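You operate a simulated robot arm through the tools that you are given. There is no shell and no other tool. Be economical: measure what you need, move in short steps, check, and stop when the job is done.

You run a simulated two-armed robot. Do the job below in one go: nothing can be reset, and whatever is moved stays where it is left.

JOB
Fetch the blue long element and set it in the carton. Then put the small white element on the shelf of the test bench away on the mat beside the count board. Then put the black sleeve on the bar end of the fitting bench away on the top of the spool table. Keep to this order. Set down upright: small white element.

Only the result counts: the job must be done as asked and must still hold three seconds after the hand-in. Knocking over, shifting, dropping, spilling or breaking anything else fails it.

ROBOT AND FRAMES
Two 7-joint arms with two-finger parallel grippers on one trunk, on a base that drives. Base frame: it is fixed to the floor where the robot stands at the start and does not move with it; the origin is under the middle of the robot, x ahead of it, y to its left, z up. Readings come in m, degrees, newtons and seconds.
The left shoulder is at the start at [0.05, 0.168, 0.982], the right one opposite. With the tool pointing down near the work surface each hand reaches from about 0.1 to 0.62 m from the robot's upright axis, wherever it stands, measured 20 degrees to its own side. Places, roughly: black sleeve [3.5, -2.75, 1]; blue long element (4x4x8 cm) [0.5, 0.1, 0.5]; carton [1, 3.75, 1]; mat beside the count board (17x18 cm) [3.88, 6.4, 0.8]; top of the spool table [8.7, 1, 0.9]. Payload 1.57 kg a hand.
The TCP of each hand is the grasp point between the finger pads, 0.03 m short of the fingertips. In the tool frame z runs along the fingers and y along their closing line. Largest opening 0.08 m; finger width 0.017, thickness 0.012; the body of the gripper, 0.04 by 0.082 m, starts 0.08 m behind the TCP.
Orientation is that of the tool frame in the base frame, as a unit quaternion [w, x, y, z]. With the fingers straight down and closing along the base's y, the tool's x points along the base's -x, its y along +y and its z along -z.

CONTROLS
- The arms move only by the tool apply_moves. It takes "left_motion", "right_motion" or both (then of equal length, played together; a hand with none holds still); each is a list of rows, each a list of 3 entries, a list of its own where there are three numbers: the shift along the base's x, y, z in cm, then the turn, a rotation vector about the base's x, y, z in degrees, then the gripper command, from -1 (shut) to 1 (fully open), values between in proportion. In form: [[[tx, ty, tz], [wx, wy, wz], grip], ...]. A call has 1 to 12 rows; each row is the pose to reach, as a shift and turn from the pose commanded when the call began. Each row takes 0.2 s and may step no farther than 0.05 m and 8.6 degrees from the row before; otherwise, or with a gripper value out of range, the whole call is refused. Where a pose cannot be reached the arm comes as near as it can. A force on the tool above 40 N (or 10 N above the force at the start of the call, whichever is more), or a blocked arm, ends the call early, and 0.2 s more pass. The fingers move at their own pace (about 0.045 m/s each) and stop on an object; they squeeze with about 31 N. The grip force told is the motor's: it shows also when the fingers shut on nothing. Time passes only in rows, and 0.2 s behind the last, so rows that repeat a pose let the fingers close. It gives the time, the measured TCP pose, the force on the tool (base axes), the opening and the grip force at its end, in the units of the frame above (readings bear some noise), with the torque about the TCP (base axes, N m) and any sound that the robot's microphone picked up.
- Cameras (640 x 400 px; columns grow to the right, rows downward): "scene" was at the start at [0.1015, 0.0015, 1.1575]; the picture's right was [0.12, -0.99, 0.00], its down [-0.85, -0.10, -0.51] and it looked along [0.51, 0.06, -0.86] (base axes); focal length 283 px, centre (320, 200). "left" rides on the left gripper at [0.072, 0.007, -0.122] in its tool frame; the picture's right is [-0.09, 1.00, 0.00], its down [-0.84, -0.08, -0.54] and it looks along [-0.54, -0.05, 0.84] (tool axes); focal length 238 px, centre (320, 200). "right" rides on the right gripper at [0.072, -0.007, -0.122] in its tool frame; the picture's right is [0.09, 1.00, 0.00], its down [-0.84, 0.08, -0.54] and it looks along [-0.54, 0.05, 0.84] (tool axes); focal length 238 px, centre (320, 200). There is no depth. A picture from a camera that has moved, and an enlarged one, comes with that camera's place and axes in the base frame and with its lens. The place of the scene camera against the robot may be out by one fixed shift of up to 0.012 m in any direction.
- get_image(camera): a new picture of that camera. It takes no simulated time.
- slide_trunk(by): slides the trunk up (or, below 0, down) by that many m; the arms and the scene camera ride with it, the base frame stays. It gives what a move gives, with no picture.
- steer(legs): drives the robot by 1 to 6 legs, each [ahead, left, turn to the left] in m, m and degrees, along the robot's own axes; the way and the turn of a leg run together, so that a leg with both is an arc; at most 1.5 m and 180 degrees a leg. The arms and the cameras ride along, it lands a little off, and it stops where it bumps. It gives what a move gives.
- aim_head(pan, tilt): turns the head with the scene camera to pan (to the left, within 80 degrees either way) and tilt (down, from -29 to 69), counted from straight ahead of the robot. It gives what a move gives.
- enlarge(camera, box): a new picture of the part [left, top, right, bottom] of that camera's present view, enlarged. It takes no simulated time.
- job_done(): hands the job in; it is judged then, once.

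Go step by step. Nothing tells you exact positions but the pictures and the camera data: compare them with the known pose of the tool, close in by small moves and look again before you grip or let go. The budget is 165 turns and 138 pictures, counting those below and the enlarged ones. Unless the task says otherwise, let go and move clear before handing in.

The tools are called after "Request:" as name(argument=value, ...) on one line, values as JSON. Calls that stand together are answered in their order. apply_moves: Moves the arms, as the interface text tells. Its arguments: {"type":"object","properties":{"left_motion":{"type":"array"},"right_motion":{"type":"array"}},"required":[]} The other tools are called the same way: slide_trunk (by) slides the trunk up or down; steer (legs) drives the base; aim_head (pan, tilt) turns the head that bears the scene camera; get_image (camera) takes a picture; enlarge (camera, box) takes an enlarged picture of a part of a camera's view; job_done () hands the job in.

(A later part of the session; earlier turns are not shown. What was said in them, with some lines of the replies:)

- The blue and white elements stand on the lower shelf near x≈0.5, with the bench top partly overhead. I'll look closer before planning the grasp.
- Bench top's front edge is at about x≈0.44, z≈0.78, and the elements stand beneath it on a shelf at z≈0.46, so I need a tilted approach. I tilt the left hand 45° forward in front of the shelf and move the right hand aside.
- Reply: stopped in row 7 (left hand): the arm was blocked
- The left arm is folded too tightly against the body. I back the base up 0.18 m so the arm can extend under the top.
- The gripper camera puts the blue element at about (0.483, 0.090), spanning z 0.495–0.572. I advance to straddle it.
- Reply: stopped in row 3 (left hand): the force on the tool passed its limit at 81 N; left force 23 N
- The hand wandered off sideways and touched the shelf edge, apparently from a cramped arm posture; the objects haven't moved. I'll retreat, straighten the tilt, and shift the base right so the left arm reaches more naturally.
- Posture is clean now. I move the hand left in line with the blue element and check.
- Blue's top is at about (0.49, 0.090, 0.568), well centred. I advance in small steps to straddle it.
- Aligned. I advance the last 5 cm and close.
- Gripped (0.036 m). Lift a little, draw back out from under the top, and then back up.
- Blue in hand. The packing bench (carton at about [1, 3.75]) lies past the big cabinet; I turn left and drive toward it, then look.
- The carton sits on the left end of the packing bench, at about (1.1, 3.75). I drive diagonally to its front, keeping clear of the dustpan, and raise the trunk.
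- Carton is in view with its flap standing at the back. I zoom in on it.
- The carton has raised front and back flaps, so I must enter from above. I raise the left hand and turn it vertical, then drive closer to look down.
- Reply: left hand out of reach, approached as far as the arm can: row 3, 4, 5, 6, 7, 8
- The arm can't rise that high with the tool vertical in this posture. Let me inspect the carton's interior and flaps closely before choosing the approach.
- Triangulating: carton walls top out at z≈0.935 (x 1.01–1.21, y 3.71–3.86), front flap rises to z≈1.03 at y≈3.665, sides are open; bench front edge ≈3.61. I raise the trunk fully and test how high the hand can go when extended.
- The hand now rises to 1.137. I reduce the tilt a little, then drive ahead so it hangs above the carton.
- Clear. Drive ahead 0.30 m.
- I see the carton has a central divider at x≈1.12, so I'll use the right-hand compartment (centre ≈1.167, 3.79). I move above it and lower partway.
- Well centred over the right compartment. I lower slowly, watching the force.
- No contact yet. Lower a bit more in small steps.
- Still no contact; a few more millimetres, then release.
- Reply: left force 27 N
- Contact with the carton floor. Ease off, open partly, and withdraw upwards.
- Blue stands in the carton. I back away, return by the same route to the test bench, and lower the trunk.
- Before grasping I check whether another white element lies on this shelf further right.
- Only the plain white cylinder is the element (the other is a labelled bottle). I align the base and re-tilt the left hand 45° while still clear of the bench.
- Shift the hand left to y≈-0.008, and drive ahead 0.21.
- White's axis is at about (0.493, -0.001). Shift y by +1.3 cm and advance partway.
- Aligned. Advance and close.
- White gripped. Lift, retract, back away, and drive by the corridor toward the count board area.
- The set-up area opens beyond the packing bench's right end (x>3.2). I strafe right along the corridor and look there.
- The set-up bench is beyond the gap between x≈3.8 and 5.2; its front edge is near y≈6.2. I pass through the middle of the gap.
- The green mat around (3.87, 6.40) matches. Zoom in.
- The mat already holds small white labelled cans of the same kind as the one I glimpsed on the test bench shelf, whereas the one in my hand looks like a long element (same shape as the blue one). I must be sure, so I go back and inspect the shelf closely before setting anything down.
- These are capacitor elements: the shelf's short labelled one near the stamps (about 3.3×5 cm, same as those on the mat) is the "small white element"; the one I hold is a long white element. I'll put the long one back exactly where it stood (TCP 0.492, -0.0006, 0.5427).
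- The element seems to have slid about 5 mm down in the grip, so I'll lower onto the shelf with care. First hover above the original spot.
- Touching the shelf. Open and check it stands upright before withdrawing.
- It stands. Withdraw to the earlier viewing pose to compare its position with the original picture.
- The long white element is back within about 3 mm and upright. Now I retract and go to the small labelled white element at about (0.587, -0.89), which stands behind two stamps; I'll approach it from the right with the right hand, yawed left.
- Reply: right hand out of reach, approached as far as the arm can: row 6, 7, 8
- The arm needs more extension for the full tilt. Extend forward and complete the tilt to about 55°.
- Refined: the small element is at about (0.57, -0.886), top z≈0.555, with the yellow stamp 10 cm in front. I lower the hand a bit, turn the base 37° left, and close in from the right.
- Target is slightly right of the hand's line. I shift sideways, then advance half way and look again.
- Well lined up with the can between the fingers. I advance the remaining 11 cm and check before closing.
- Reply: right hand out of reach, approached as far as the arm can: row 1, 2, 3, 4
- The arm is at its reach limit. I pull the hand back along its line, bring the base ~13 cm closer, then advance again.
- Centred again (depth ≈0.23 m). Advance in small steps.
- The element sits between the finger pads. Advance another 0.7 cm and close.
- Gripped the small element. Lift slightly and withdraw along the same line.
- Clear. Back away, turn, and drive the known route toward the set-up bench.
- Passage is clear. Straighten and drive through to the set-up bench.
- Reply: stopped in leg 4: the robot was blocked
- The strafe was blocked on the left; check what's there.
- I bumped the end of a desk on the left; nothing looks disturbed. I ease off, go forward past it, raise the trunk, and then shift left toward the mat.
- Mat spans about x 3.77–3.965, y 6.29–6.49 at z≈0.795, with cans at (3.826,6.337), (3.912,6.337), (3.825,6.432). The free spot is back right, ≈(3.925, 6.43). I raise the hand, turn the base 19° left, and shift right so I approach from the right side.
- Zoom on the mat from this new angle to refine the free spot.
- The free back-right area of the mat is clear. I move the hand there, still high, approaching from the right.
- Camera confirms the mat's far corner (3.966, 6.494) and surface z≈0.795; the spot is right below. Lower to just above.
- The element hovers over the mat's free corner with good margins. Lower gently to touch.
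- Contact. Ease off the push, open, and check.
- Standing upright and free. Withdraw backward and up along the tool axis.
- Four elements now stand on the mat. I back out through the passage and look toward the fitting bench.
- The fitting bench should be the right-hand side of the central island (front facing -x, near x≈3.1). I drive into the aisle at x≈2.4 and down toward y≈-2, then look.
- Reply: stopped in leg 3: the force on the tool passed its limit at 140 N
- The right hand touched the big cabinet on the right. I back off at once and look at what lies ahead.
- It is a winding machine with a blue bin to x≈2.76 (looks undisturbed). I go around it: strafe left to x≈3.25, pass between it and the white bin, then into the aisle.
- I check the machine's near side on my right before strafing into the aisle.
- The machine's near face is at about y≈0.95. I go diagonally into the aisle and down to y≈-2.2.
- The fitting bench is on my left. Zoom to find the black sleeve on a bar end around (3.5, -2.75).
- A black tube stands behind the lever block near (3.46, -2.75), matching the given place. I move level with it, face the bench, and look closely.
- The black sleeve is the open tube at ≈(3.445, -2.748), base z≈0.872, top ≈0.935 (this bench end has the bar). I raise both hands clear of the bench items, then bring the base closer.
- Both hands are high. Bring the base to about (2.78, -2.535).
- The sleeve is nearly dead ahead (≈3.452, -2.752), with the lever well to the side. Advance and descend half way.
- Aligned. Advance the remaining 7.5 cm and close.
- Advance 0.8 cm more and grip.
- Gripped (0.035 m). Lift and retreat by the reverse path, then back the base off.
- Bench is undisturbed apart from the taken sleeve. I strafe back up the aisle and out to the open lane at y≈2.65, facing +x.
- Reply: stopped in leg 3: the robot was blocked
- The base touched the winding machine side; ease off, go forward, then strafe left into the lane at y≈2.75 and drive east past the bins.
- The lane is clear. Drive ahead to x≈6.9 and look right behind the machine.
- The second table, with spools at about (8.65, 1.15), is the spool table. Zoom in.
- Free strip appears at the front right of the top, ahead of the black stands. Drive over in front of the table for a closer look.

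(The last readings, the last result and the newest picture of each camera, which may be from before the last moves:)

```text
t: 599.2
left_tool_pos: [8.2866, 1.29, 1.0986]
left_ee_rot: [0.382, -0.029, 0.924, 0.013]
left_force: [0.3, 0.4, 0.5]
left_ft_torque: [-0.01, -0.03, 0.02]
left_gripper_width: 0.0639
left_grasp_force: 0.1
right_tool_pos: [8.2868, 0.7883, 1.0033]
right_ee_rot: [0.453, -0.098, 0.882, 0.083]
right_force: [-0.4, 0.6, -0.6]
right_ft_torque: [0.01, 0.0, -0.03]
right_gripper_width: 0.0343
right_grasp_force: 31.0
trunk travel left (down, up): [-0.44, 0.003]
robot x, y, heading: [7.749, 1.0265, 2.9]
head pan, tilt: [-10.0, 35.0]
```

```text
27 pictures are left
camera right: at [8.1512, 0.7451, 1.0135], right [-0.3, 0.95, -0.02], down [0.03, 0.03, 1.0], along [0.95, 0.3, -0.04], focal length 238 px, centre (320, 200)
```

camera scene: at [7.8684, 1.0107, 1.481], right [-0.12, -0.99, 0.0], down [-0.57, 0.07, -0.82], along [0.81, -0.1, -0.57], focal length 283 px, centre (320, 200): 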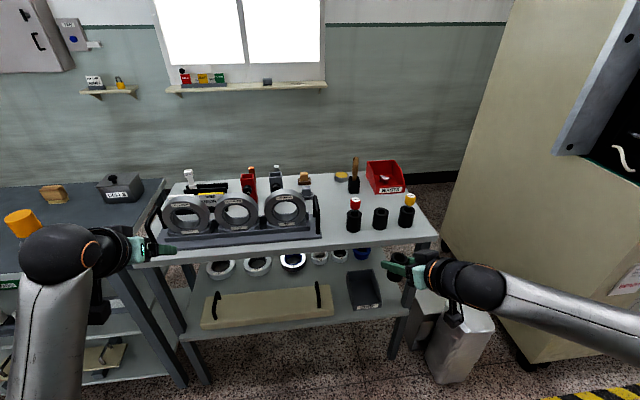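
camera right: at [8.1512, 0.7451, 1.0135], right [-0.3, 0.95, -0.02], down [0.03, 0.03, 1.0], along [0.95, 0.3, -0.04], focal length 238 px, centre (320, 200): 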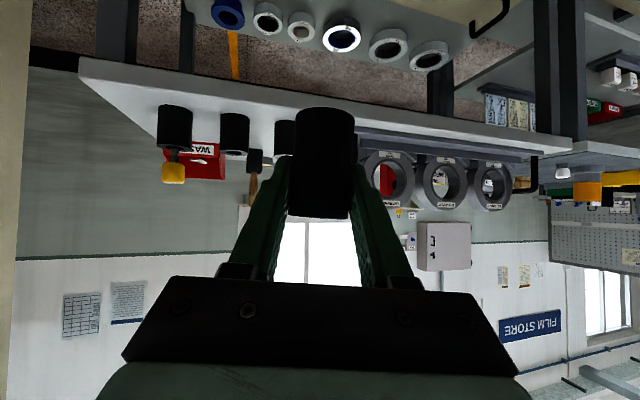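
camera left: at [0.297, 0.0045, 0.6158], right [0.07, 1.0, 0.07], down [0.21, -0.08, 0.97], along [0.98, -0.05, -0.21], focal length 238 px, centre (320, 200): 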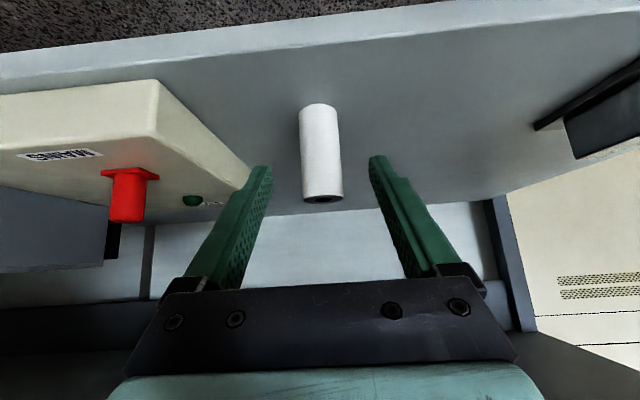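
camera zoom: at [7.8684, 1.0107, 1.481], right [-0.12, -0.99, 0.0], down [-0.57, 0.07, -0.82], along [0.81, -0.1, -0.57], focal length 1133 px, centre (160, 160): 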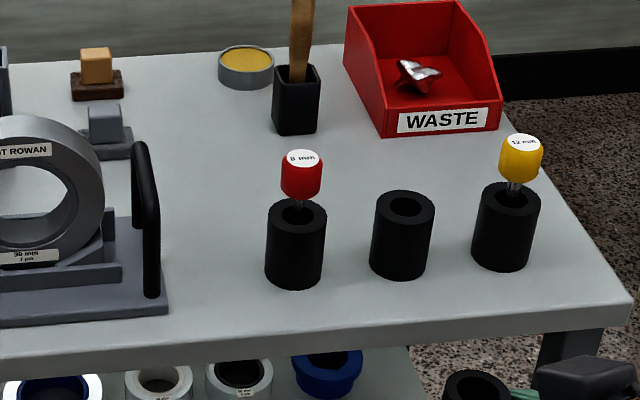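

Table top is at z≈0.835, front edge x≈8.52; a suitable spot is the gap between the spool stand (right edge y≈0.915) and the red-knob cup (8.60, 0.80), near the front: about (8.55, 0.862). I bring the base closer and reduce the hand's yaw.

Request:
steer(legs=[[0, 0, -2.9], [0.13, 0.04, 0]])

Request:
apply_moves(right_motion=[[[0, 1, 0], [0, 0, -5], -1], [[0, 2, 0], [0, 0, -10], -1], [[0, 3, 0], [0, 0, -10], -1]])

Request:
get_image(camera="right")

Request:
get_image(camera="scene")

```text
t: 600.9
left_tool_pos: [8.4292, 1.3045, 1.0985]
left_ee_rot: [0.381, -0.006, 0.925, 0.004]
left_force: [0.4, 0.2, 0.7]
left_ft_torque: [0.01, 0.0, -0.01]
left_gripper_width: 0.0639
left_grasp_force: 0.0
right_tool_pos: [8.4022, 0.802, 1.0021]
right_ee_rot: [0.454, -0.076, 0.885, 0.072]
right_force: [0.0, 0.2, 0.2]
right_ft_torque: [-0.01, 0.01, 0.01]
right_gripper_width: 0.0343
right_grasp_force: 31.6
trunk travel left (down, up): [-0.44, 0.003]
robot x, y, heading: [7.8751, 1.0695, -0.0]
head pan, tilt: [-10.0, 35.0]
```

```text
t: 601.7
left_tool_pos: [8.4266, 1.303, 1.0992]
left_ee_rot: [0.382, -0.007, 0.924, 0.004]
left_force: [-0.5, -1.3, 0.1]
left_ft_torque: [0.02, 0.04, -0.01]
left_gripper_width: 0.0641
left_grasp_force: 0.1
right_tool_pos: [8.3911, 0.8152, 1.0156]
right_ee_rot: [0.458, 0.0, 0.888, 0.033]
right_force: [-1.3, -0.7, -0.2]
right_ft_torque: [-0.02, 0.02, 0.01]
right_gripper_width: 0.0343
right_grasp_force: 30.7
right hand out of reach, approached as far as the arm can: row 2, 3
trunk travel left (down, up): [-0.44, 0.003]
robot x, y, heading: [7.8738, 1.0683, -0.4]
head pan, tilt: [-10.0, 35.0]
```

```text
26 pictures are left
camera right: at [8.2511, 0.8028, 1.0259], right [-0.08, 1.0, -0.02], down [0.04, 0.02, 1.0], along [1.0, 0.08, -0.05], focal length 238 px, centre (320, 200)
```

right: 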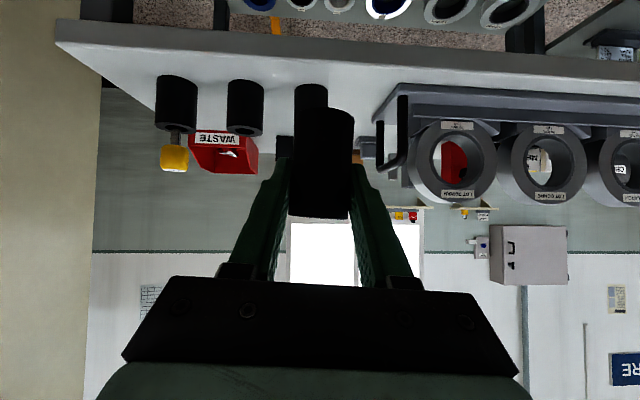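

```text
25 pictures are left
camera scene: at [7.9959, 1.0442, 1.4811], right [-0.17, -0.98, 0.0], down [-0.56, 0.1, -0.82], along [0.81, -0.14, -0.57], focal length 283 px, centre (320, 200)
```

scene: 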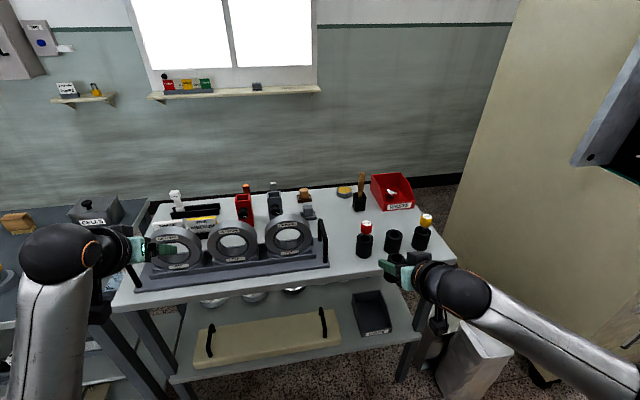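

From the gripper camera: the stand's right edge is y≈0.94 and the cup's left edge y≈0.84, so the gap is 10 cm; I'll aim for (8.60, 0.89). Move the base 7 cm closer, then line the hand up.

Request:
steer(legs=[[0.075, 0, 0.3]])

Request:
apply_moves(right_motion=[[[0, 3, 0], [0, 0, 0], -1], [[0, 6, 0], [0, 0, 0], -1], [[2, 7.5, 0], [0, 0, 0], -1], [[5, 7.5, 0], [0, 0, 0], -1]])

Request:
get_image(camera="right")

Request:
enlarge(camera="scene", box=[280, 180, 440, 300])

```text
t: 602.7
left_tool_pos: [8.5008, 1.3061, 1.098]
left_ee_rot: [0.382, -0.009, 0.924, 0.005]
left_force: [-0.2, 0.0, -0.3]
left_ft_torque: [-0.04, 0.01, 0.0]
left_gripper_width: 0.0637
left_grasp_force: 0.1
right_tool_pos: [8.4674, 0.8178, 1.0147]
right_ee_rot: [0.458, -0.002, 0.888, 0.034]
right_force: [-0.3, 0.1, -0.1]
right_ft_torque: [0.01, -0.04, -0.01]
right_gripper_width: 0.0346
right_grasp_force: 30.8
trunk travel left (down, up): [-0.44, 0.003]
robot x, y, heading: [7.9486, 1.0648, 0.3]
head pan, tilt: [-10.0, 35.0]
```

```text
t: 603.7
left_tool_pos: [8.4997, 1.3044, 1.0995]
left_ee_rot: [0.382, -0.007, 0.924, 0.005]
left_force: [0.1, -0.6, -0.4]
left_ft_torque: [0.01, 0.01, 0.02]
left_gripper_width: 0.0643
left_grasp_force: 0.1
right_tool_pos: [8.5174, 0.8916, 1.0146]
right_ee_rot: [0.457, 0.0, 0.889, 0.036]
right_force: [-0.6, -0.6, -0.9]
right_ft_torque: [-0.01, -0.03, 0.06]
right_gripper_width: 0.0343
right_grasp_force: 31.1
right hand out of reach, approached as far as the arm can: row 1, 2, 3
trunk travel left (down, up): [-0.44, 0.003]
robot x, y, heading: [7.9495, 1.0667, 0.4]
head pan, tilt: [-10.0, 35.0]
```

```text
24 pictures are left
camera right: at [8.3777, 0.8786, 1.0247], right [-0.09, 1.0, -0.01], down [0.04, 0.02, 1.0], along [1.0, 0.09, -0.04], focal length 238 px, centre (320, 200)
```

right: 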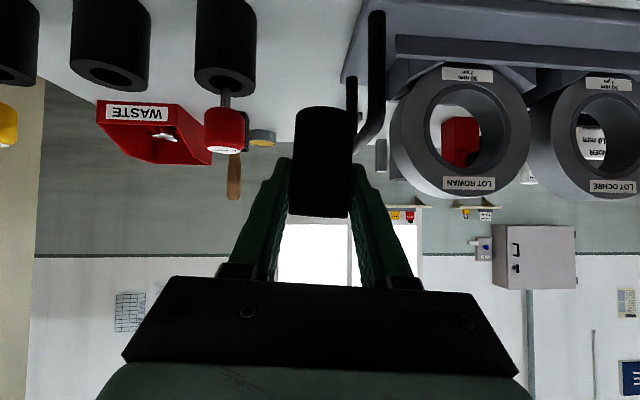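

```text
3.33 times, centred on (360, 240) of scene
camera zoom: at [8.07, 1.0435, 1.481], right [-0.17, -0.99, 0.0], down [-0.57, 0.1, -0.82], along [0.81, -0.14, -0.57], focal length 944 px, centre (187, 67)
```

zoom: 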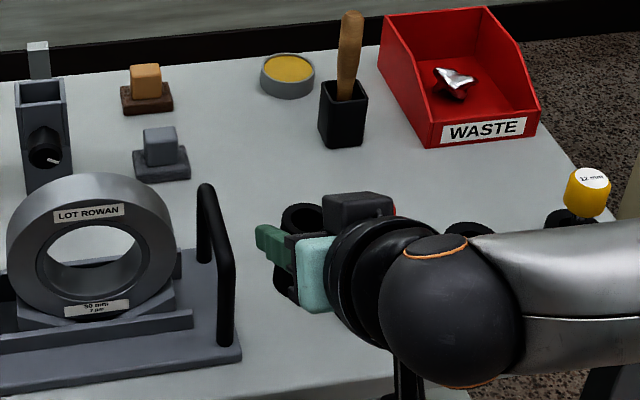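

Gap centre is y≈0.887. Advance and descend diagonally to just above the surface.

Request:
apply_moves(right_motion=[[[2, -0.2, -2], [0, 0, 0], -1], [[4, -0.3, -4.5], [0, 0, 0], -1], [[6, -0.4, -7], [0, 0, 0], -1], [[7.5, -0.4, -10], [0, 0, 0], -1], [[7.5, -0.4, -12], [0, 0, 0], -1]])

Request:
get_image(camera="right")

Request:
enlarge(camera="scene", box=[280, 180, 440, 300])

```text
t: 604.9
left_tool_pos: [8.5001, 1.3071, 1.0986]
left_ee_rot: [0.382, -0.009, 0.924, 0.005]
left_force: [0.2, -0.7, -0.2]
left_ft_torque: [0.02, -0.04, -0.05]
left_gripper_width: 0.0641
left_grasp_force: 0.0
right_tool_pos: [8.6066, 0.8546, 0.9318]
right_ee_rot: [0.455, -0.002, 0.89, 0.035]
right_force: [-0.2, -0.3, -0.1]
right_ft_torque: [-0.02, 0.02, -0.02]
right_gripper_width: 0.0345
right_grasp_force: 30.6
right hand out of reach, approached as far as the arm can: row 2, 3, 4, 5
trunk travel left (down, up): [-0.44, 0.003]
robot x, y, heading: [7.9474, 1.0662, 0.3]
head pan, tilt: [-10.0, 35.0]
```

```text
22 pictures are left
camera right: at [8.4661, 0.8398, 0.9435], right [-0.09, 1.0, -0.01], down [0.05, 0.02, 1.0], along [0.99, 0.09, -0.05], focal length 238 px, centre (320, 200)
```

right: 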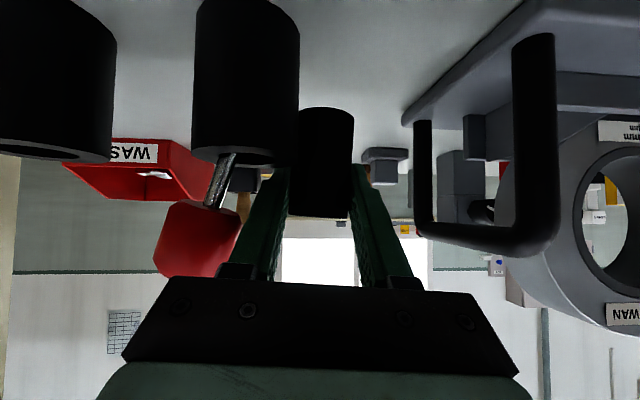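

```text
3.33 times, centred on (360, 240) of scene
camera zoom: at [8.0697, 1.0449, 1.4811], right [-0.17, -0.99, 0.0], down [-0.56, 0.1, -0.82], along [0.81, -0.14, -0.57], focal length 944 px, centre (187, 67)
```

zoom: 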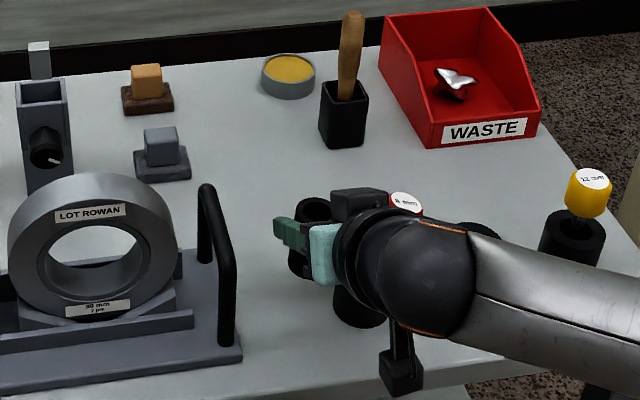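

The arm's inward reach limit let it drift right, close to the cup; no contact. I back the hand out, then shift the base left so the target is within comfortable reach.

Request:
apply_moves(right_motion=[[[-1, -2.5, 5], [0, 0, 0], -1], [[-3.5, -1.5, 8], [0, 0, 0], -1], [[-7, -0.5, 11], [0, 0, 0], -1], [[-10, -0.5, 12], [0, 0, 0], -1]])

Request:
steer(legs=[[0, 0.08, -0.3]])

Request:
get_image(camera="right")

```text
refused: row 1 steps farther than a row can; nothing moved
```

```text
t: 606.3
left_tool_pos: [8.5007, 1.3833, 1.0999]
left_ee_rot: [0.382, -0.007, 0.924, 0.004]
left_force: [-0.7, -1.5, -0.3]
left_ft_torque: [0.04, 0.0, -0.01]
left_gripper_width: 0.064
left_grasp_force: 0.0
right_tool_pos: [8.6055, 0.9335, 0.9333]
right_ee_rot: [0.456, -0.002, 0.889, 0.036]
right_force: [0.0, 0.4, -0.5]
right_ft_torque: [-0.01, -0.01, -0.03]
right_gripper_width: 0.0341
right_grasp_force: 31.0
trunk travel left (down, up): [-0.44, 0.003]
robot x, y, heading: [7.9461, 1.148, 0.1]
head pan, tilt: [-10.0, 35.0]
```

```text
20 pictures are left
camera right: at [8.4651, 0.92, 0.9441], right [-0.09, 1.0, -0.01], down [0.05, 0.02, 1.0], along [0.99, 0.09, -0.05], focal length 238 px, centre (320, 200)
```

right: 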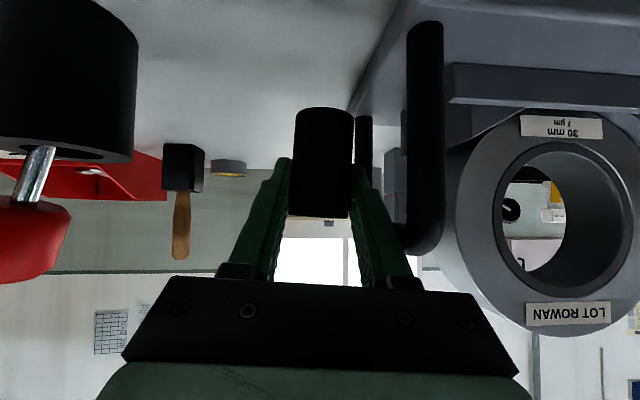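

The move was refused while the base shift ran, and the hand may have pushed the stand's handle. I check with the scene camera.

Request:
get_image(camera="scene")

```text
19 pictures are left
camera scene: at [8.07, 1.1251, 1.481], right [-0.17, -0.99, 0.0], down [-0.56, 0.1, -0.82], along [0.81, -0.14, -0.57], focal length 283 px, centre (320, 200)
```

scene: 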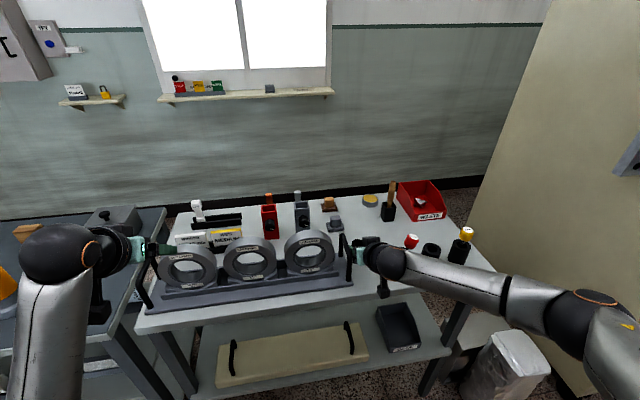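

The spool stand was nudged about 3 cm to the left; I'll set the sleeve down first and then push the stand back. Move the hand right, away from the handle, and lower.

Request:
apply_moves(right_motion=[[[0, -2.4, 0], [0, 0, 0], -1], [[-0.3, -4.8, 0], [0, 0, 0], -1], [[-0.5, -4.8, -2], [0, 0, 0], -1], [[-0.5, -4.8, -4], [0, 0, 0], -1]])

Request:
get_image(camera="right")

```text
t: 607.3
left_tool_pos: [8.4976, 1.3849, 1.1021]
left_ee_rot: [0.384, -0.007, 0.924, 0.004]
left_force: [-0.2, 0.7, -0.3]
left_ft_torque: [0.03, 0.01, 0.0]
left_gripper_width: 0.0638
left_grasp_force: 0.0
right_tool_pos: [8.6031, 0.8856, 0.9052]
right_ee_rot: [0.466, -0.004, 0.884, 0.037]
right_force: [-8.0, -1.9, 32.6]
right_ft_torque: [-0.55, 0.26, -0.1]
right_gripper_width: 0.0346
right_grasp_force: 31.0
trunk travel left (down, up): [-0.44, 0.003]
robot x, y, heading: [7.9475, 1.1471, 0.2]
head pan, tilt: [-10.0, 35.0]
```

```text
18 pictures are left
camera right: at [8.4619, 0.8713, 0.9134], right [-0.09, 1.0, -0.01], down [0.02, 0.01, 1.0], along [1.0, 0.09, -0.03], focal length 238 px, centre (320, 200)
```

right: 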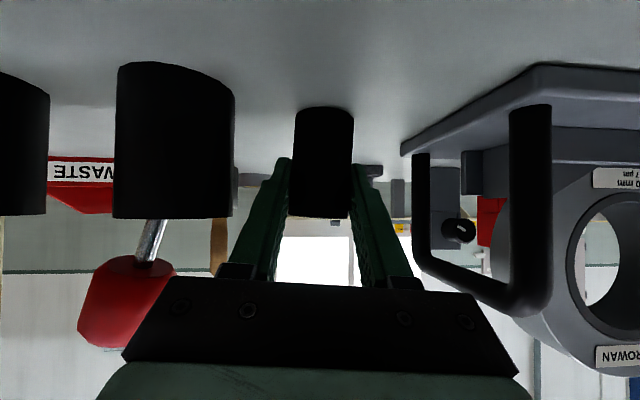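

The sleeve touched down (table top ≈0.868). Ease off the push and open the fingers carefully.

Request:
apply_moves(right_motion=[[[0, 0, 0.6], [0, 0, 0], -1], [[0, 0, 1.0], [0, 0, 0], -1], [[0, 0, 1.0], [0, 0, 0], -1]])

Request:
enlarge(camera="scene", box=[300, 190, 460, 310])

```text
t: 608.1
left_tool_pos: [8.5006, 1.3833, 1.1]
left_ee_rot: [0.382, -0.007, 0.924, 0.004]
left_force: [0.0, 0.3, -0.6]
left_ft_torque: [0.03, -0.03, -0.02]
left_gripper_width: 0.064
left_grasp_force: 0.1
right_tool_pos: [8.6026, 0.8849, 0.9044]
right_ee_rot: [0.458, -0.002, 0.888, 0.038]
right_force: [10.6, 1.0, 12.2]
right_ft_torque: [-0.17, -0.59, 0.16]
right_gripper_width: 0.0345
right_grasp_force: 31.1
trunk travel left (down, up): [-0.44, 0.003]
robot x, y, heading: [7.9502, 1.1479, 0.0]
head pan, tilt: [-10.0, 35.0]
```

```text
3.33 times, centred on (380, 250) of scene
camera zoom: at [8.0697, 1.1251, 1.4809], right [-0.17, -0.99, 0.0], down [-0.56, 0.1, -0.82], along [0.81, -0.14, -0.57], focal length 944 px, centre (120, 33)
```

zoom: 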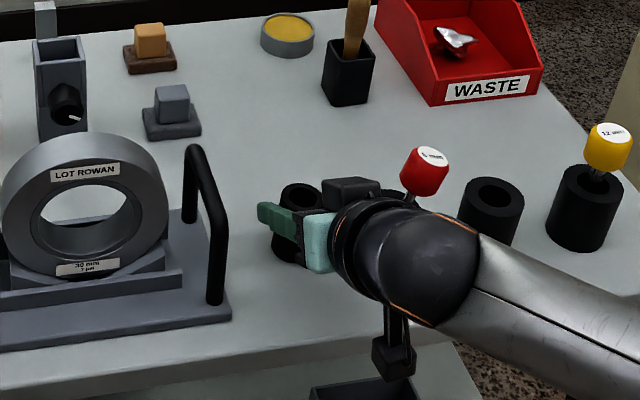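

Request:
apply_moves(right_motion=[[[0, 0, 0.3], [0, 0, 0], -1], [[0, 0, 0.3], [0, 0, 0], -0.05], [[0, 0, 0.3], [0, 0, 0], 0.1], [[0, 0, 0.3], [0, 0, 0], 0.3], [[0, 0, 0.3], [0, 0, 0], 0.3]])

Request:
get_image(camera="right")

```text
t: 609.3
left_tool_pos: [8.4993, 1.3847, 1.0988]
left_ee_rot: [0.382, -0.006, 0.924, 0.004]
left_force: [-0.9, 0.2, 0.3]
left_ft_torque: [-0.01, 0.01, 0.05]
left_gripper_width: 0.0642
left_grasp_force: 0.2
right_tool_pos: [8.5992, 0.8849, 0.9044]
right_ee_rot: [0.456, -0.002, 0.889, 0.037]
right_force: [0.6, -0.8, -0.1]
right_ft_torque: [0.01, -0.01, -0.01]
right_gripper_width: 0.052
right_grasp_force: 0.0
trunk travel left (down, up): [-0.44, 0.003]
robot x, y, heading: [7.9489, 1.1464, 0.1]
head pan, tilt: [-10.0, 35.0]
```

```text
16 pictures are left
camera right: at [8.4598, 0.8712, 0.9166], right [-0.09, 1.0, -0.01], down [0.05, 0.02, 1.0], along [0.99, 0.09, -0.05], focal length 238 px, centre (320, 200)
```

right: 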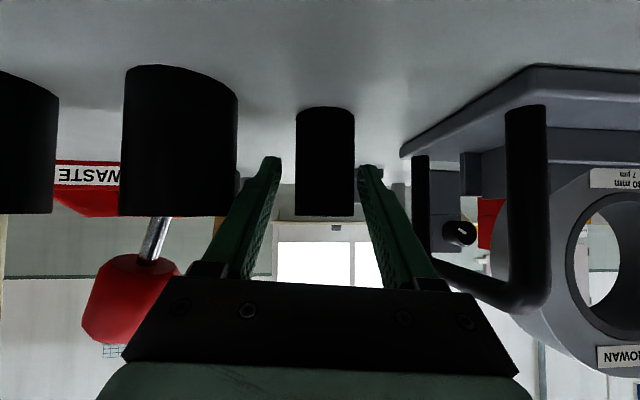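

The sleeve stands free. Withdraw straight back along the tool axis.

Request:
apply_moves(right_motion=[[[-1.8, -0.1, 1.3], [0, 0, 0], 0.3], [[-4, -0.2, 2.8], [0, 0, 0], 0.3], [[-7, -0.3, 5], [0, 0, 0], 0.3], [[-10.5, -0.4, 7.5], [0, 0, 0], 0.3], [[-14, -0.5, 9.5], [0, 0, 0], 0.3]])

Request:
enlarge(camera="scene", box=[120, 180, 480, 340])

```text
t: 610.5
left_tool_pos: [8.5012, 1.3837, 1.1003]
left_ee_rot: [0.382, -0.007, 0.924, 0.004]
left_force: [-0.6, 0.0, 0.5]
left_ft_torque: [-0.01, 0.02, 0.01]
left_gripper_width: 0.0641
left_grasp_force: 0.0
right_tool_pos: [8.4578, 0.88, 1.0025]
right_ee_rot: [0.457, -0.002, 0.889, 0.036]
right_force: [0.0, 0.1, 0.2]
right_ft_torque: [-0.01, 0.02, 0.03]
right_gripper_width: 0.052
right_grasp_force: 0.1
trunk travel left (down, up): [-0.44, 0.003]
robot x, y, heading: [7.9474, 1.1463, 0.0]
head pan, tilt: [-10.0, 35.0]
```

```text
1.78 times, centred on (300, 260) of scene
camera zoom: at [8.0693, 1.1244, 1.4811], right [-0.17, -0.99, 0.0], down [-0.56, 0.1, -0.82], along [0.81, -0.14, -0.57], focal length 504 px, centre (356, 93)
```

zoom: 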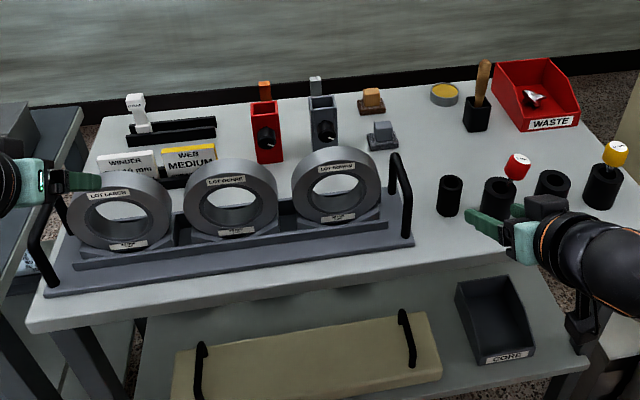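

All upright, sleeve in place. Now restore the spool stand: it moved ~3 cm to +y, so I'll grip its right handle and slide it back. First shift the base left a little with the hand high.

Request:
steer(legs=[[0, 0.075, 0]])

Request:
get_image(camera="right")

```text
t: 611.8
left_tool_pos: [8.4998, 1.4577, 1.0989]
left_ee_rot: [0.382, -0.007, 0.924, 0.005]
left_force: [0.7, 0.3, 0.4]
left_ft_torque: [-0.01, 0.01, 0.01]
left_gripper_width: 0.0643
left_grasp_force: 0.0
right_tool_pos: [8.4595, 0.9528, 1.0012]
right_ee_rot: [0.456, -0.003, 0.889, 0.037]
right_force: [0.2, -0.2, 0.2]
right_ft_torque: [0.04, 0.0, 0.0]
right_gripper_width: 0.052
right_grasp_force: 0.0
trunk travel left (down, up): [-0.44, 0.003]
robot x, y, heading: [7.9474, 1.223, 0.0]
head pan, tilt: [-10.0, 35.0]
```

```text
14 pictures are left
camera right: at [8.3201, 0.94, 1.0127], right [-0.09, 1.0, -0.01], down [0.05, 0.02, 1.0], along [0.99, 0.09, -0.05], focal length 238 px, centre (320, 200)
```

right: 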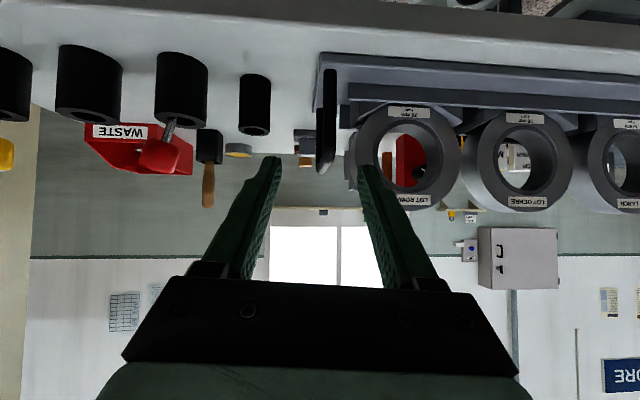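

Handle is at y≈0.971, near post x≈8.56, top z≈0.965. I advance to straddle its near end and check.

Request:
apply_moves(right_motion=[[[2, 1.7, 0], [0, 0, 0], 0.0], [[5, 1.8, -1], [0, 0, 0], 0.0], [[7.5, 1.8, -2.8], [0, 0, 0], 0.0], [[9.4, 1.8, -4.5], [0, 0, 0], 0.0], [[9.4, 1.8, -4.5], [0, 0, 0], 0.0]])

Request:
get_image(camera="right")

```text
t: 613.0
left_tool_pos: [8.5003, 1.4577, 1.0993]
left_ee_rot: [0.381, -0.007, 0.924, 0.004]
left_force: [0.4, -0.1, 0.3]
left_ft_torque: [0.02, 0.04, -0.01]
left_gripper_width: 0.0642
left_grasp_force: 0.1
right_tool_pos: [8.5553, 0.9703, 0.9569]
right_ee_rot: [0.456, -0.002, 0.889, 0.036]
right_force: [0.2, 0.2, 1.1]
right_ft_torque: [0.03, 0.0, 0.03]
right_gripper_width: 0.0399
right_grasp_force: 0.1
trunk travel left (down, up): [-0.44, 0.003]
robot x, y, heading: [7.9481, 1.2181, -0.0]
head pan, tilt: [-10.0, 35.0]
```

```text
13 pictures are left
camera right: at [8.414, 0.9582, 0.9679], right [-0.09, 1.0, -0.01], down [0.05, 0.02, 1.0], along [0.99, 0.09, -0.05], focal length 238 px, centre (320, 200)
```

right: 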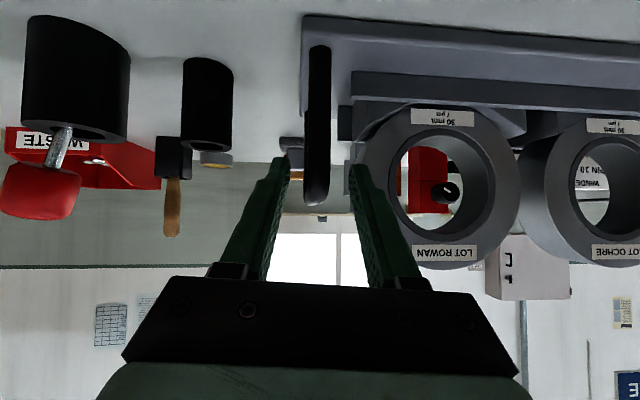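

The handle lies centrally between the fingers. Grip it and slide the stand 3.1 cm back toward -y.

Request:
apply_moves(right_motion=[[[0, 0, 0], [0, 0, 0], -1], [[0, 0, 0], [0, 0, 0], -1], [[0, 0, 0], [0, 0, 0], -1], [[0, -0.6, 0], [0, 0, 0], -1], [[0, -1.3, 0], [0, 0, 0], -1], [[0, -2.0, 0], [0, 0, 0], -1], [[0, -2.6, 0], [0, 0, 0], -1], [[0, -3.1, 0], [0, 0, 0], -1], [[0, -3.1, 0], [0, 0, 0], -1]])

Request:
get_image(camera="scene")

```text
t: 615.0
left_tool_pos: [8.5005, 1.4579, 1.098]
left_ee_rot: [0.382, -0.007, 0.924, 0.004]
left_force: [0.1, 0.0, -0.2]
left_ft_torque: [0.0, 0.0, 0.0]
left_gripper_width: 0.064
left_grasp_force: 0.1
right_tool_pos: [8.5539, 0.9421, 0.9558]
right_ee_rot: [0.456, -0.003, 0.889, 0.037]
right_force: [-1.1, 10.7, 0.5]
right_ft_torque: [-0.26, -0.06, -0.03]
right_gripper_width: 0.0144
right_grasp_force: 30.9
trunk travel left (down, up): [-0.44, 0.003]
robot x, y, heading: [7.9491, 1.223, 0.1]
head pan, tilt: [-10.0, 35.0]
```

```text
12 pictures are left
camera scene: at [8.0699, 1.1988, 1.481], right [-0.17, -0.99, 0.0], down [-0.57, 0.1, -0.82], along [0.81, -0.14, -0.57], focal length 283 px, centre (320, 200)
```

scene: 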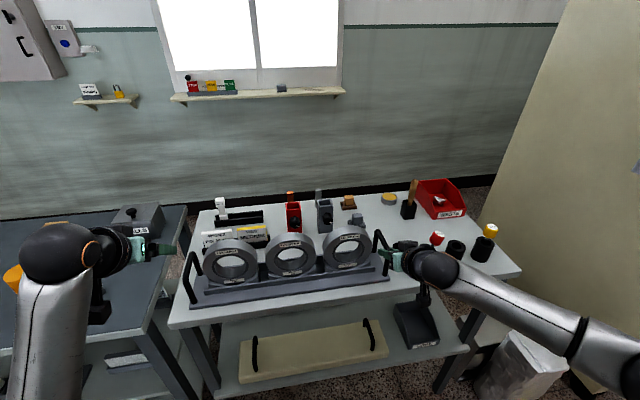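

Stand is back to its original line (corner y≈0.92). Release and withdraw.

Request:
apply_moves(right_motion=[[[0, 0.2, 0], [0, 0, 0], -1], [[0, 0.2, 0], [0, 0, 0], -0.25], [[0, 0.2, 0], [0, 0, 0], -0.25], [[0, 0.2, 0], [0, 0, 0], -0.25], [[-1.5, 0.2, 1.2], [0, 0, 0], -0.25], [[-4, 0.2, 3], [0, 0, 0], -0.25], [[-7, 0.2, 4.5], [0, 0, 0], -0.25], [[-10, 0.2, 5], [0, 0, 0], -0.25], [[-13, 0.2, 5], [0, 0, 0], -0.25]])

Request:
enlarge(camera="scene", box=[160, 180, 520, 340])

Request:
get_image(camera="right")

```text
t: 617.0
left_tool_pos: [8.499, 1.4575, 1.0992]
left_ee_rot: [0.382, -0.007, 0.924, 0.004]
left_force: [0.3, 0.0, -0.3]
left_ft_torque: [-0.03, 0.0, 0.0]
left_gripper_width: 0.0641
left_grasp_force: 0.1
right_tool_pos: [8.4242, 0.943, 1.0067]
right_ee_rot: [0.457, -0.003, 0.889, 0.036]
right_force: [0.5, -0.2, 0.8]
right_ft_torque: [0.0, 0.04, 0.0]
right_gripper_width: 0.0299
right_grasp_force: 0.1
trunk travel left (down, up): [-0.44, 0.003]
robot x, y, heading: [7.9497, 1.2183, -0.2]
head pan, tilt: [-10.0, 35.0]
```

```text
1.78 times, centred on (340, 260) of scene
camera zoom: at [8.0689, 1.1973, 1.4811], right [-0.17, -0.99, 0.0], down [-0.56, 0.1, -0.82], along [0.81, -0.14, -0.57], focal length 504 px, centre (284, 93)
```

zoom: 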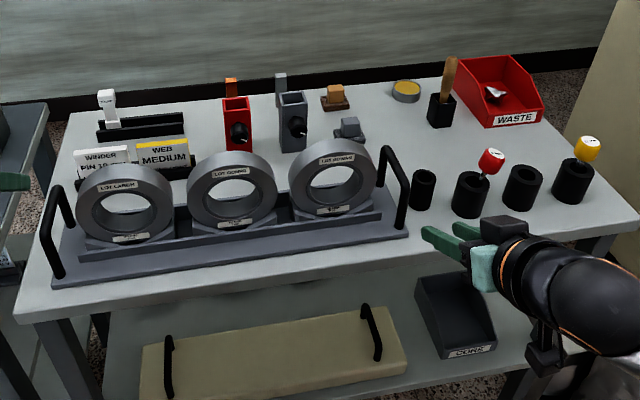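

```text
10 pictures are left
camera right: at [8.2838, 0.9281, 1.0172], right [-0.09, 1.0, -0.01], down [0.04, 0.02, 1.0], along [0.99, 0.09, -0.05], focal length 238 px, centre (320, 200)
```

right: 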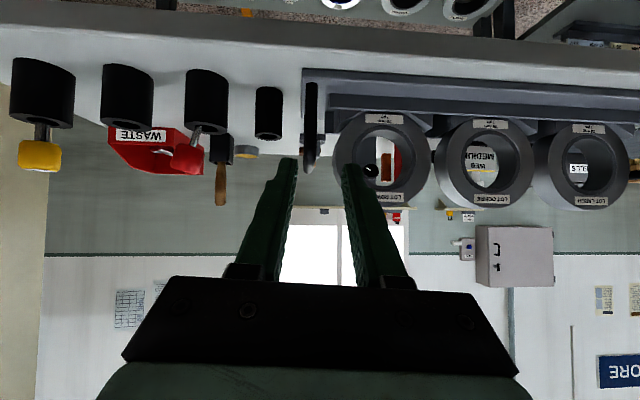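

Stand looks restored. The red-knob pin seems to lean slightly in its cup; let me look closely.

Request:
enlarge(camera="scene", box=[385, 220, 515, 310])

Request:
enlarge(camera="right", box=[0, 40, 320, 200])

```text
4.44 times, centred on (450, 265) of scene
camera zoom: at [8.0689, 1.1973, 1.4811], right [-0.17, -0.99, 0.0], down [-0.56, 0.1, -0.82], along [0.81, -0.14, -0.57], focal length 1259 px, centre (-258, -89)
```

zoom: 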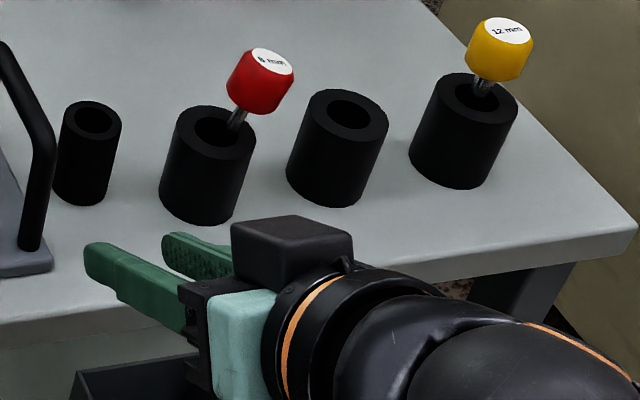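

```text
2.00 times, centred on (160, 120) of right
camera zoom: at [8.2838, 0.9281, 1.0172], right [-0.09, 1.0, -0.01], down [0.04, 0.02, 1.0], along [0.99, 0.09, -0.05], focal length 477 px, centre (640, 360)
```

zoom: 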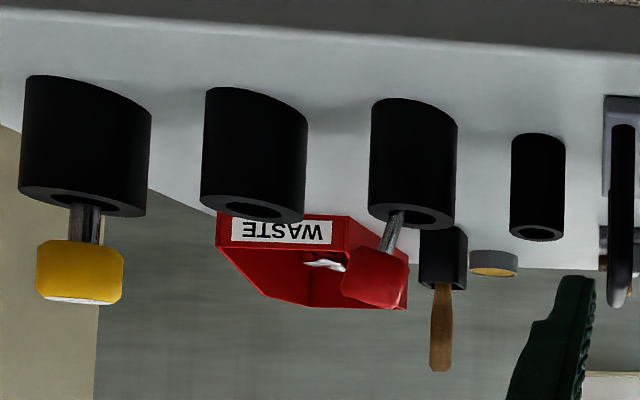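

The red pin leans ~18° in its cup — I must have brushed it. I'll set it upright again by gripping its knob with levelled fingers; first shift the base right and line up.

Request:
steer(legs=[[0, -0.1, 0.2]])

Request:
apply_moves(right_motion=[[[0, -1.8, 0], [-1.7, 0, 0], 0.45], [[0, -3.6, -0.5], [-3.4, 0, 0], 0.45], [[0, -3.6, -1], [-3.4, 0, 0], 0.45], [[0, -3.6, -1], [-3.4, 0, 0], 0.45]])

Request:
get_image(camera="right")

```text
t: 618.5
left_tool_pos: [8.5001, 1.3623, 1.0987]
left_ee_rot: [0.382, -0.01, 0.924, 0.007]
left_force: [-1.1, 0.3, 0.2]
left_ft_torque: [0.01, 0.0, 0.01]
left_gripper_width: 0.0639
left_grasp_force: 0.1
right_tool_pos: [8.4254, 0.8457, 1.0053]
right_ee_rot: [0.456, -0.004, 0.889, 0.038]
right_force: [-0.7, 0.0, -0.2]
right_ft_torque: [0.0, 0.01, 0.0]
right_gripper_width: 0.0297
right_grasp_force: 0.0
trunk travel left (down, up): [-0.44, 0.003]
robot x, y, heading: [7.9448, 1.1216, 0.3]
head pan, tilt: [-10.0, 35.0]
```

```text
t: 619.5
left_tool_pos: [8.4991, 1.3618, 1.0988]
left_ee_rot: [0.381, -0.009, 0.924, 0.005]
left_force: [0.4, 0.5, 0.2]
left_ft_torque: [0.01, 0.0, 0.0]
left_gripper_width: 0.0642
left_grasp_force: 0.1
right_tool_pos: [8.4255, 0.8099, 0.9945]
right_ee_rot: [0.456, -0.017, 0.89, 0.01]
right_force: [-0.3, -0.4, 0.0]
right_ft_torque: [-0.01, 0.0, -0.02]
right_gripper_width: 0.058
right_grasp_force: 0.0
trunk travel left (down, up): [-0.44, 0.003]
robot x, y, heading: [7.9516, 1.1191, 0.3]
head pan, tilt: [-10.0, 35.0]
```

```text
7 pictures are left
camera right: at [8.286, 0.7967, 1.0074], right [-0.1, 0.99, -0.07], down [0.05, 0.08, 1.0], along [0.99, 0.09, -0.05], focal length 238 px, centre (320, 200)
```

right: 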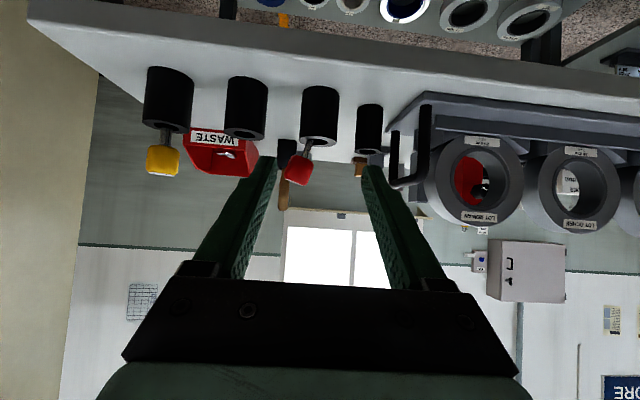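

Fingers are level. Advance to straddle the red knob (y≈0.797) and look.

Request:
apply_moves(right_motion=[[[3, -0.6, -0.5], [0, 0, 0], 0.5], [[6, -0.6, -1], [0, 0, 0], 0.5], [[9, -0.6, -1.8], [0, 0, 0], 0.5], [[11, -0.6, -2.4], [0, 0, 0], 0.5], [[12.4, -0.6, -2.7], [0, 0, 0], 0.5]])

Request:
get_image(camera="right")

```text
t: 620.7
left_tool_pos: [8.5, 1.3614, 1.0995]
left_ee_rot: [0.381, -0.008, 0.924, 0.004]
left_force: [-0.1, -0.2, -0.4]
left_ft_torque: [-0.04, 0.0, 0.02]
left_gripper_width: 0.0641
left_grasp_force: 0.1
right_tool_pos: [8.5496, 0.8052, 0.9681]
right_ee_rot: [0.455, -0.018, 0.89, 0.012]
right_force: [0.8, -0.3, 0.0]
right_ft_torque: [-0.03, -0.03, 0.0]
right_gripper_width: 0.0601
right_grasp_force: 0.1
trunk travel left (down, up): [-0.44, 0.003]
robot x, y, heading: [7.9532, 1.1197, 0.3]
head pan, tilt: [-10.0, 35.0]
```

```text
6 pictures are left
camera right: at [8.4113, 0.7912, 0.9801], right [-0.1, 0.99, -0.07], down [0.05, 0.08, 1.0], along [0.99, 0.09, -0.05], focal length 238 px, centre (320, 200)
```

right: 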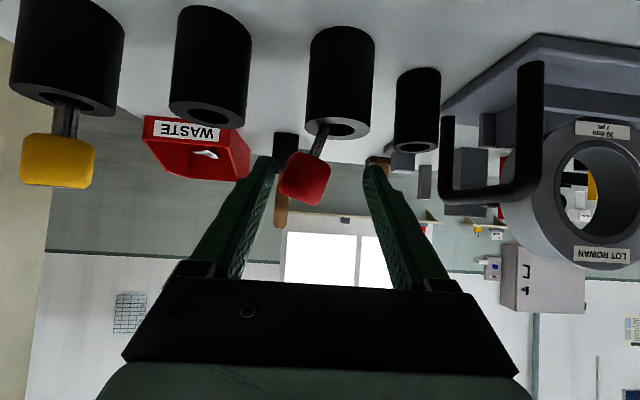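

Knob is between the fingers, a bit farther in (x≈8.59). Advance 2.5 cm, close gently, move it upright over the hole centre (y≈0.82).

Request:
apply_moves(right_motion=[[[1.3, 0, 0], [0, 0, 0], 0.5], [[2.6, 0, 0], [0, 0, 0], 0.4], [[2.6, 0, 0], [0, 0, 0], 0.2], [[2.6, 0, 0], [0, 0, 0], 0.0], [[2.6, 0, 0], [0, 0, 0], -0.2], [[2.6, 0, 0], [0, 0, 0], -0.4], [[2.6, 0.5, 0], [0, 0, 0], -0.4], [[2.6, 1.0, 0], [0, 0, 0], -0.4], [[2.6, 1.4, 0], [0, 0, 0], -0.4], [[2.6, 1.4, 0], [0, 0, 0], -0.4]])

Request:
get_image(camera="right")

```text
t: 622.9
left_tool_pos: [8.5002, 1.362, 1.0989]
left_ee_rot: [0.381, -0.008, 0.924, 0.005]
left_force: [-0.1, 0.0, 0.0]
left_ft_torque: [-0.02, -0.03, 0.0]
left_gripper_width: 0.0638
left_grasp_force: 0.1
right_tool_pos: [8.5777, 0.818, 0.9678]
right_ee_rot: [0.456, -0.018, 0.89, 0.011]
right_force: [0.7, -1.4, 0.4]
right_ft_torque: [0.02, 0.01, -0.01]
right_gripper_width: 0.0303
right_grasp_force: 31.1
trunk travel left (down, up): [-0.44, 0.003]
robot x, y, heading: [7.9494, 1.1202, 0.2]
head pan, tilt: [-10.0, 35.0]
```

```text
5 pictures are left
camera right: at [8.4369, 0.8043, 0.9803], right [-0.09, 0.99, -0.07], down [0.05, 0.08, 1.0], along [0.99, 0.09, -0.05], focal length 238 px, centre (320, 200)
```

right: 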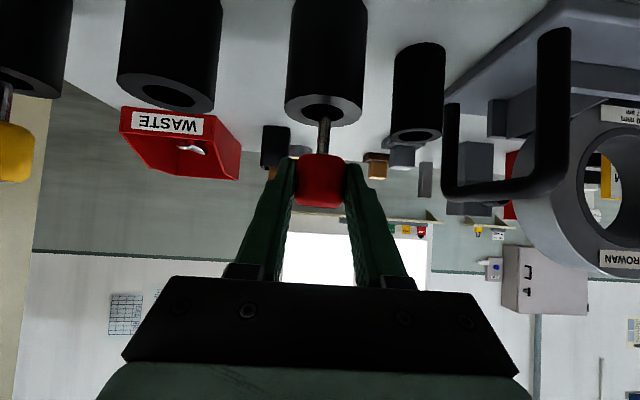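

The pin is upright and centred in its cup. Open the fingers slowly and check that it stays.

Request:
apply_moves(right_motion=[[[0, 0, 0], [0, 0, 0], -0.25], [[0, 0, 0], [0, 0, 0], -0.2], [[0, 0, 0], [0, 0, 0], -0.1], [[0, 0, 0], [0, 0, 0], 0.1], [[0, 0, 0], [0, 0, 0], 0.3], [[0, 0, 0], [0, 0, 0], 0.5], [[0, 0, 0], [0, 0, 0], 0.5]])

Request:
get_image(camera="right")

```text
t: 624.5
left_tool_pos: [8.499, 1.3629, 1.099]
left_ee_rot: [0.382, -0.009, 0.924, 0.005]
left_force: [0.6, -0.3, -0.9]
left_ft_torque: [-0.02, 0.02, 0.04]
left_gripper_width: 0.0641
left_grasp_force: 0.0
right_tool_pos: [8.5763, 0.8173, 0.9676]
right_ee_rot: [0.456, -0.018, 0.89, 0.012]
right_force: [1.1, 0.2, 0.1]
right_ft_torque: [0.02, 0.03, -0.01]
right_gripper_width: 0.06
right_grasp_force: 0.0
trunk travel left (down, up): [-0.44, 0.003]
robot x, y, heading: [7.9472, 1.1223, 0.7]
head pan, tilt: [-10.0, 35.0]
```

```text
4 pictures are left
camera right: at [8.4368, 0.8044, 0.9802], right [-0.09, 0.99, -0.07], down [0.05, 0.08, 1.0], along [0.99, 0.09, -0.05], focal length 238 px, centre (320, 200)
```

right: 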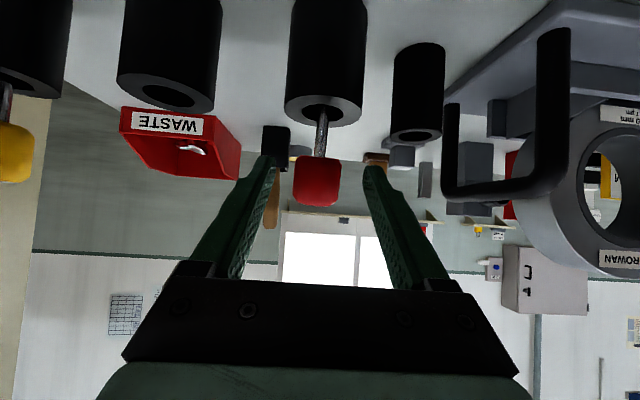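

It stays upright. Withdraw straight back.

Request:
apply_moves(right_motion=[[[-1.5, -0.1, 0], [0, 0, 0], 0.5], [[-3.5, -0.2, 0.2], [0, 0, 0], 0.5], [[-6, -0.3, 0.6], [0, 0, 0], 0.5], [[-9, -0.4, 1.5], [0, 0, 0], 0.5], [[-12, -0.4, 3], [0, 0, 0], 0.5], [[-14, -0.4, 4], [0, 0, 0], 0.5]])

Request:
steer(legs=[[-0.3, 0, 0]])

Request:
enlarge(camera="scene", box=[130, 130, 470, 300])

```text
t: 625.9
left_tool_pos: [8.5003, 1.3618, 1.1002]
left_ee_rot: [0.381, -0.009, 0.924, 0.006]
left_force: [0.5, 0.1, 1.2]
left_ft_torque: [0.0, 0.0, 0.01]
left_gripper_width: 0.0639
left_grasp_force: 0.0
right_tool_pos: [8.4346, 0.8146, 1.0083]
right_ee_rot: [0.456, -0.017, 0.89, 0.011]
right_force: [-0.1, 0.3, 0.3]
right_ft_torque: [0.01, -0.04, -0.01]
right_gripper_width: 0.06
right_grasp_force: 0.1
trunk travel left (down, up): [-0.44, 0.003]
robot x, y, heading: [7.9517, 1.1208, 0.5]
head pan, tilt: [-10.0, 35.0]
```

```text
t: 628.0
left_tool_pos: [8.1999, 1.3624, 1.0997]
left_ee_rot: [0.381, -0.011, 0.924, 0.005]
left_force: [-0.2, 0.2, -0.3]
left_ft_torque: [0.03, -0.02, 0.02]
left_gripper_width: 0.0642
left_grasp_force: 0.1
right_tool_pos: [8.1386, 0.815, 1.0091]
right_ee_rot: [0.456, -0.02, 0.89, 0.013]
right_force: [-0.7, 0.2, 0.1]
right_ft_torque: [-0.03, 0.01, 0.0]
right_gripper_width: 0.0599
right_grasp_force: 0.0
trunk travel left (down, up): [-0.44, 0.003]
robot x, y, heading: [7.6516, 1.1167, 0.5]
head pan, tilt: [-10.0, 35.0]
```

```text
1.88 times, centred on (300, 215) of scene
camera zoom: at [7.7721, 1.0982, 1.4811], right [-0.16, -0.99, 0.0], down [-0.57, 0.09, -0.82], along [0.81, -0.13, -0.57], focal length 533 px, centre (358, 172)
```

zoom: 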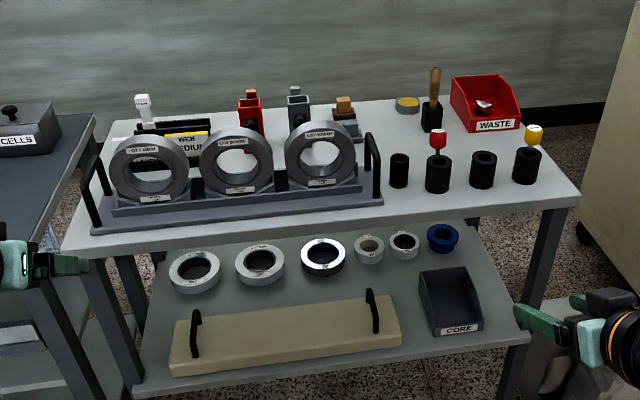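

The sleeve stands on the spool table, the spool stand and the red pin look back in place, and both hands are clear. I'm handing in now.

Request:
job_done()

```text
The job is handed in.
```

I did all three placements in order and handed the job in, but along the way I moved several other things. I put most of those back.

**Placed**
- **Blue long element:** it is in the right-hand compartment of the carton.
- **Small white element:** it stands upright on the mat beside the count board. I took this to be the short one labelled "BLUE" on the test bench shelf, because it matches the ones already on that mat.
- **Black sleeve:** it stands on the spool table, between the spool stand and the cup with the red-knobbed pin.

**Disturbed along the way**
- **Long white element:** I first picked it up from the test bench shelf by mistake. I put it back upright, about 3 mm from where it stood.
- **Spool stand:** my hand pushed it about 3 cm. I slid it back to within a few millimetres, judging from the cameras.
- **Red-knobbed pin:** I found it leaning in its cup, most likely brushed by my hand. I set it upright and it stayed that way.
- **Bumps while driving:**
  - The right hand hit the winding machine near the test bench, with a force peak of 140 N.
  - The base was later blocked once at that machine and once at a desk end near the set-up bench.
  - I saw nothing out of place at the desk or after the hand hit the machine. I did not check the machine after the second bump.
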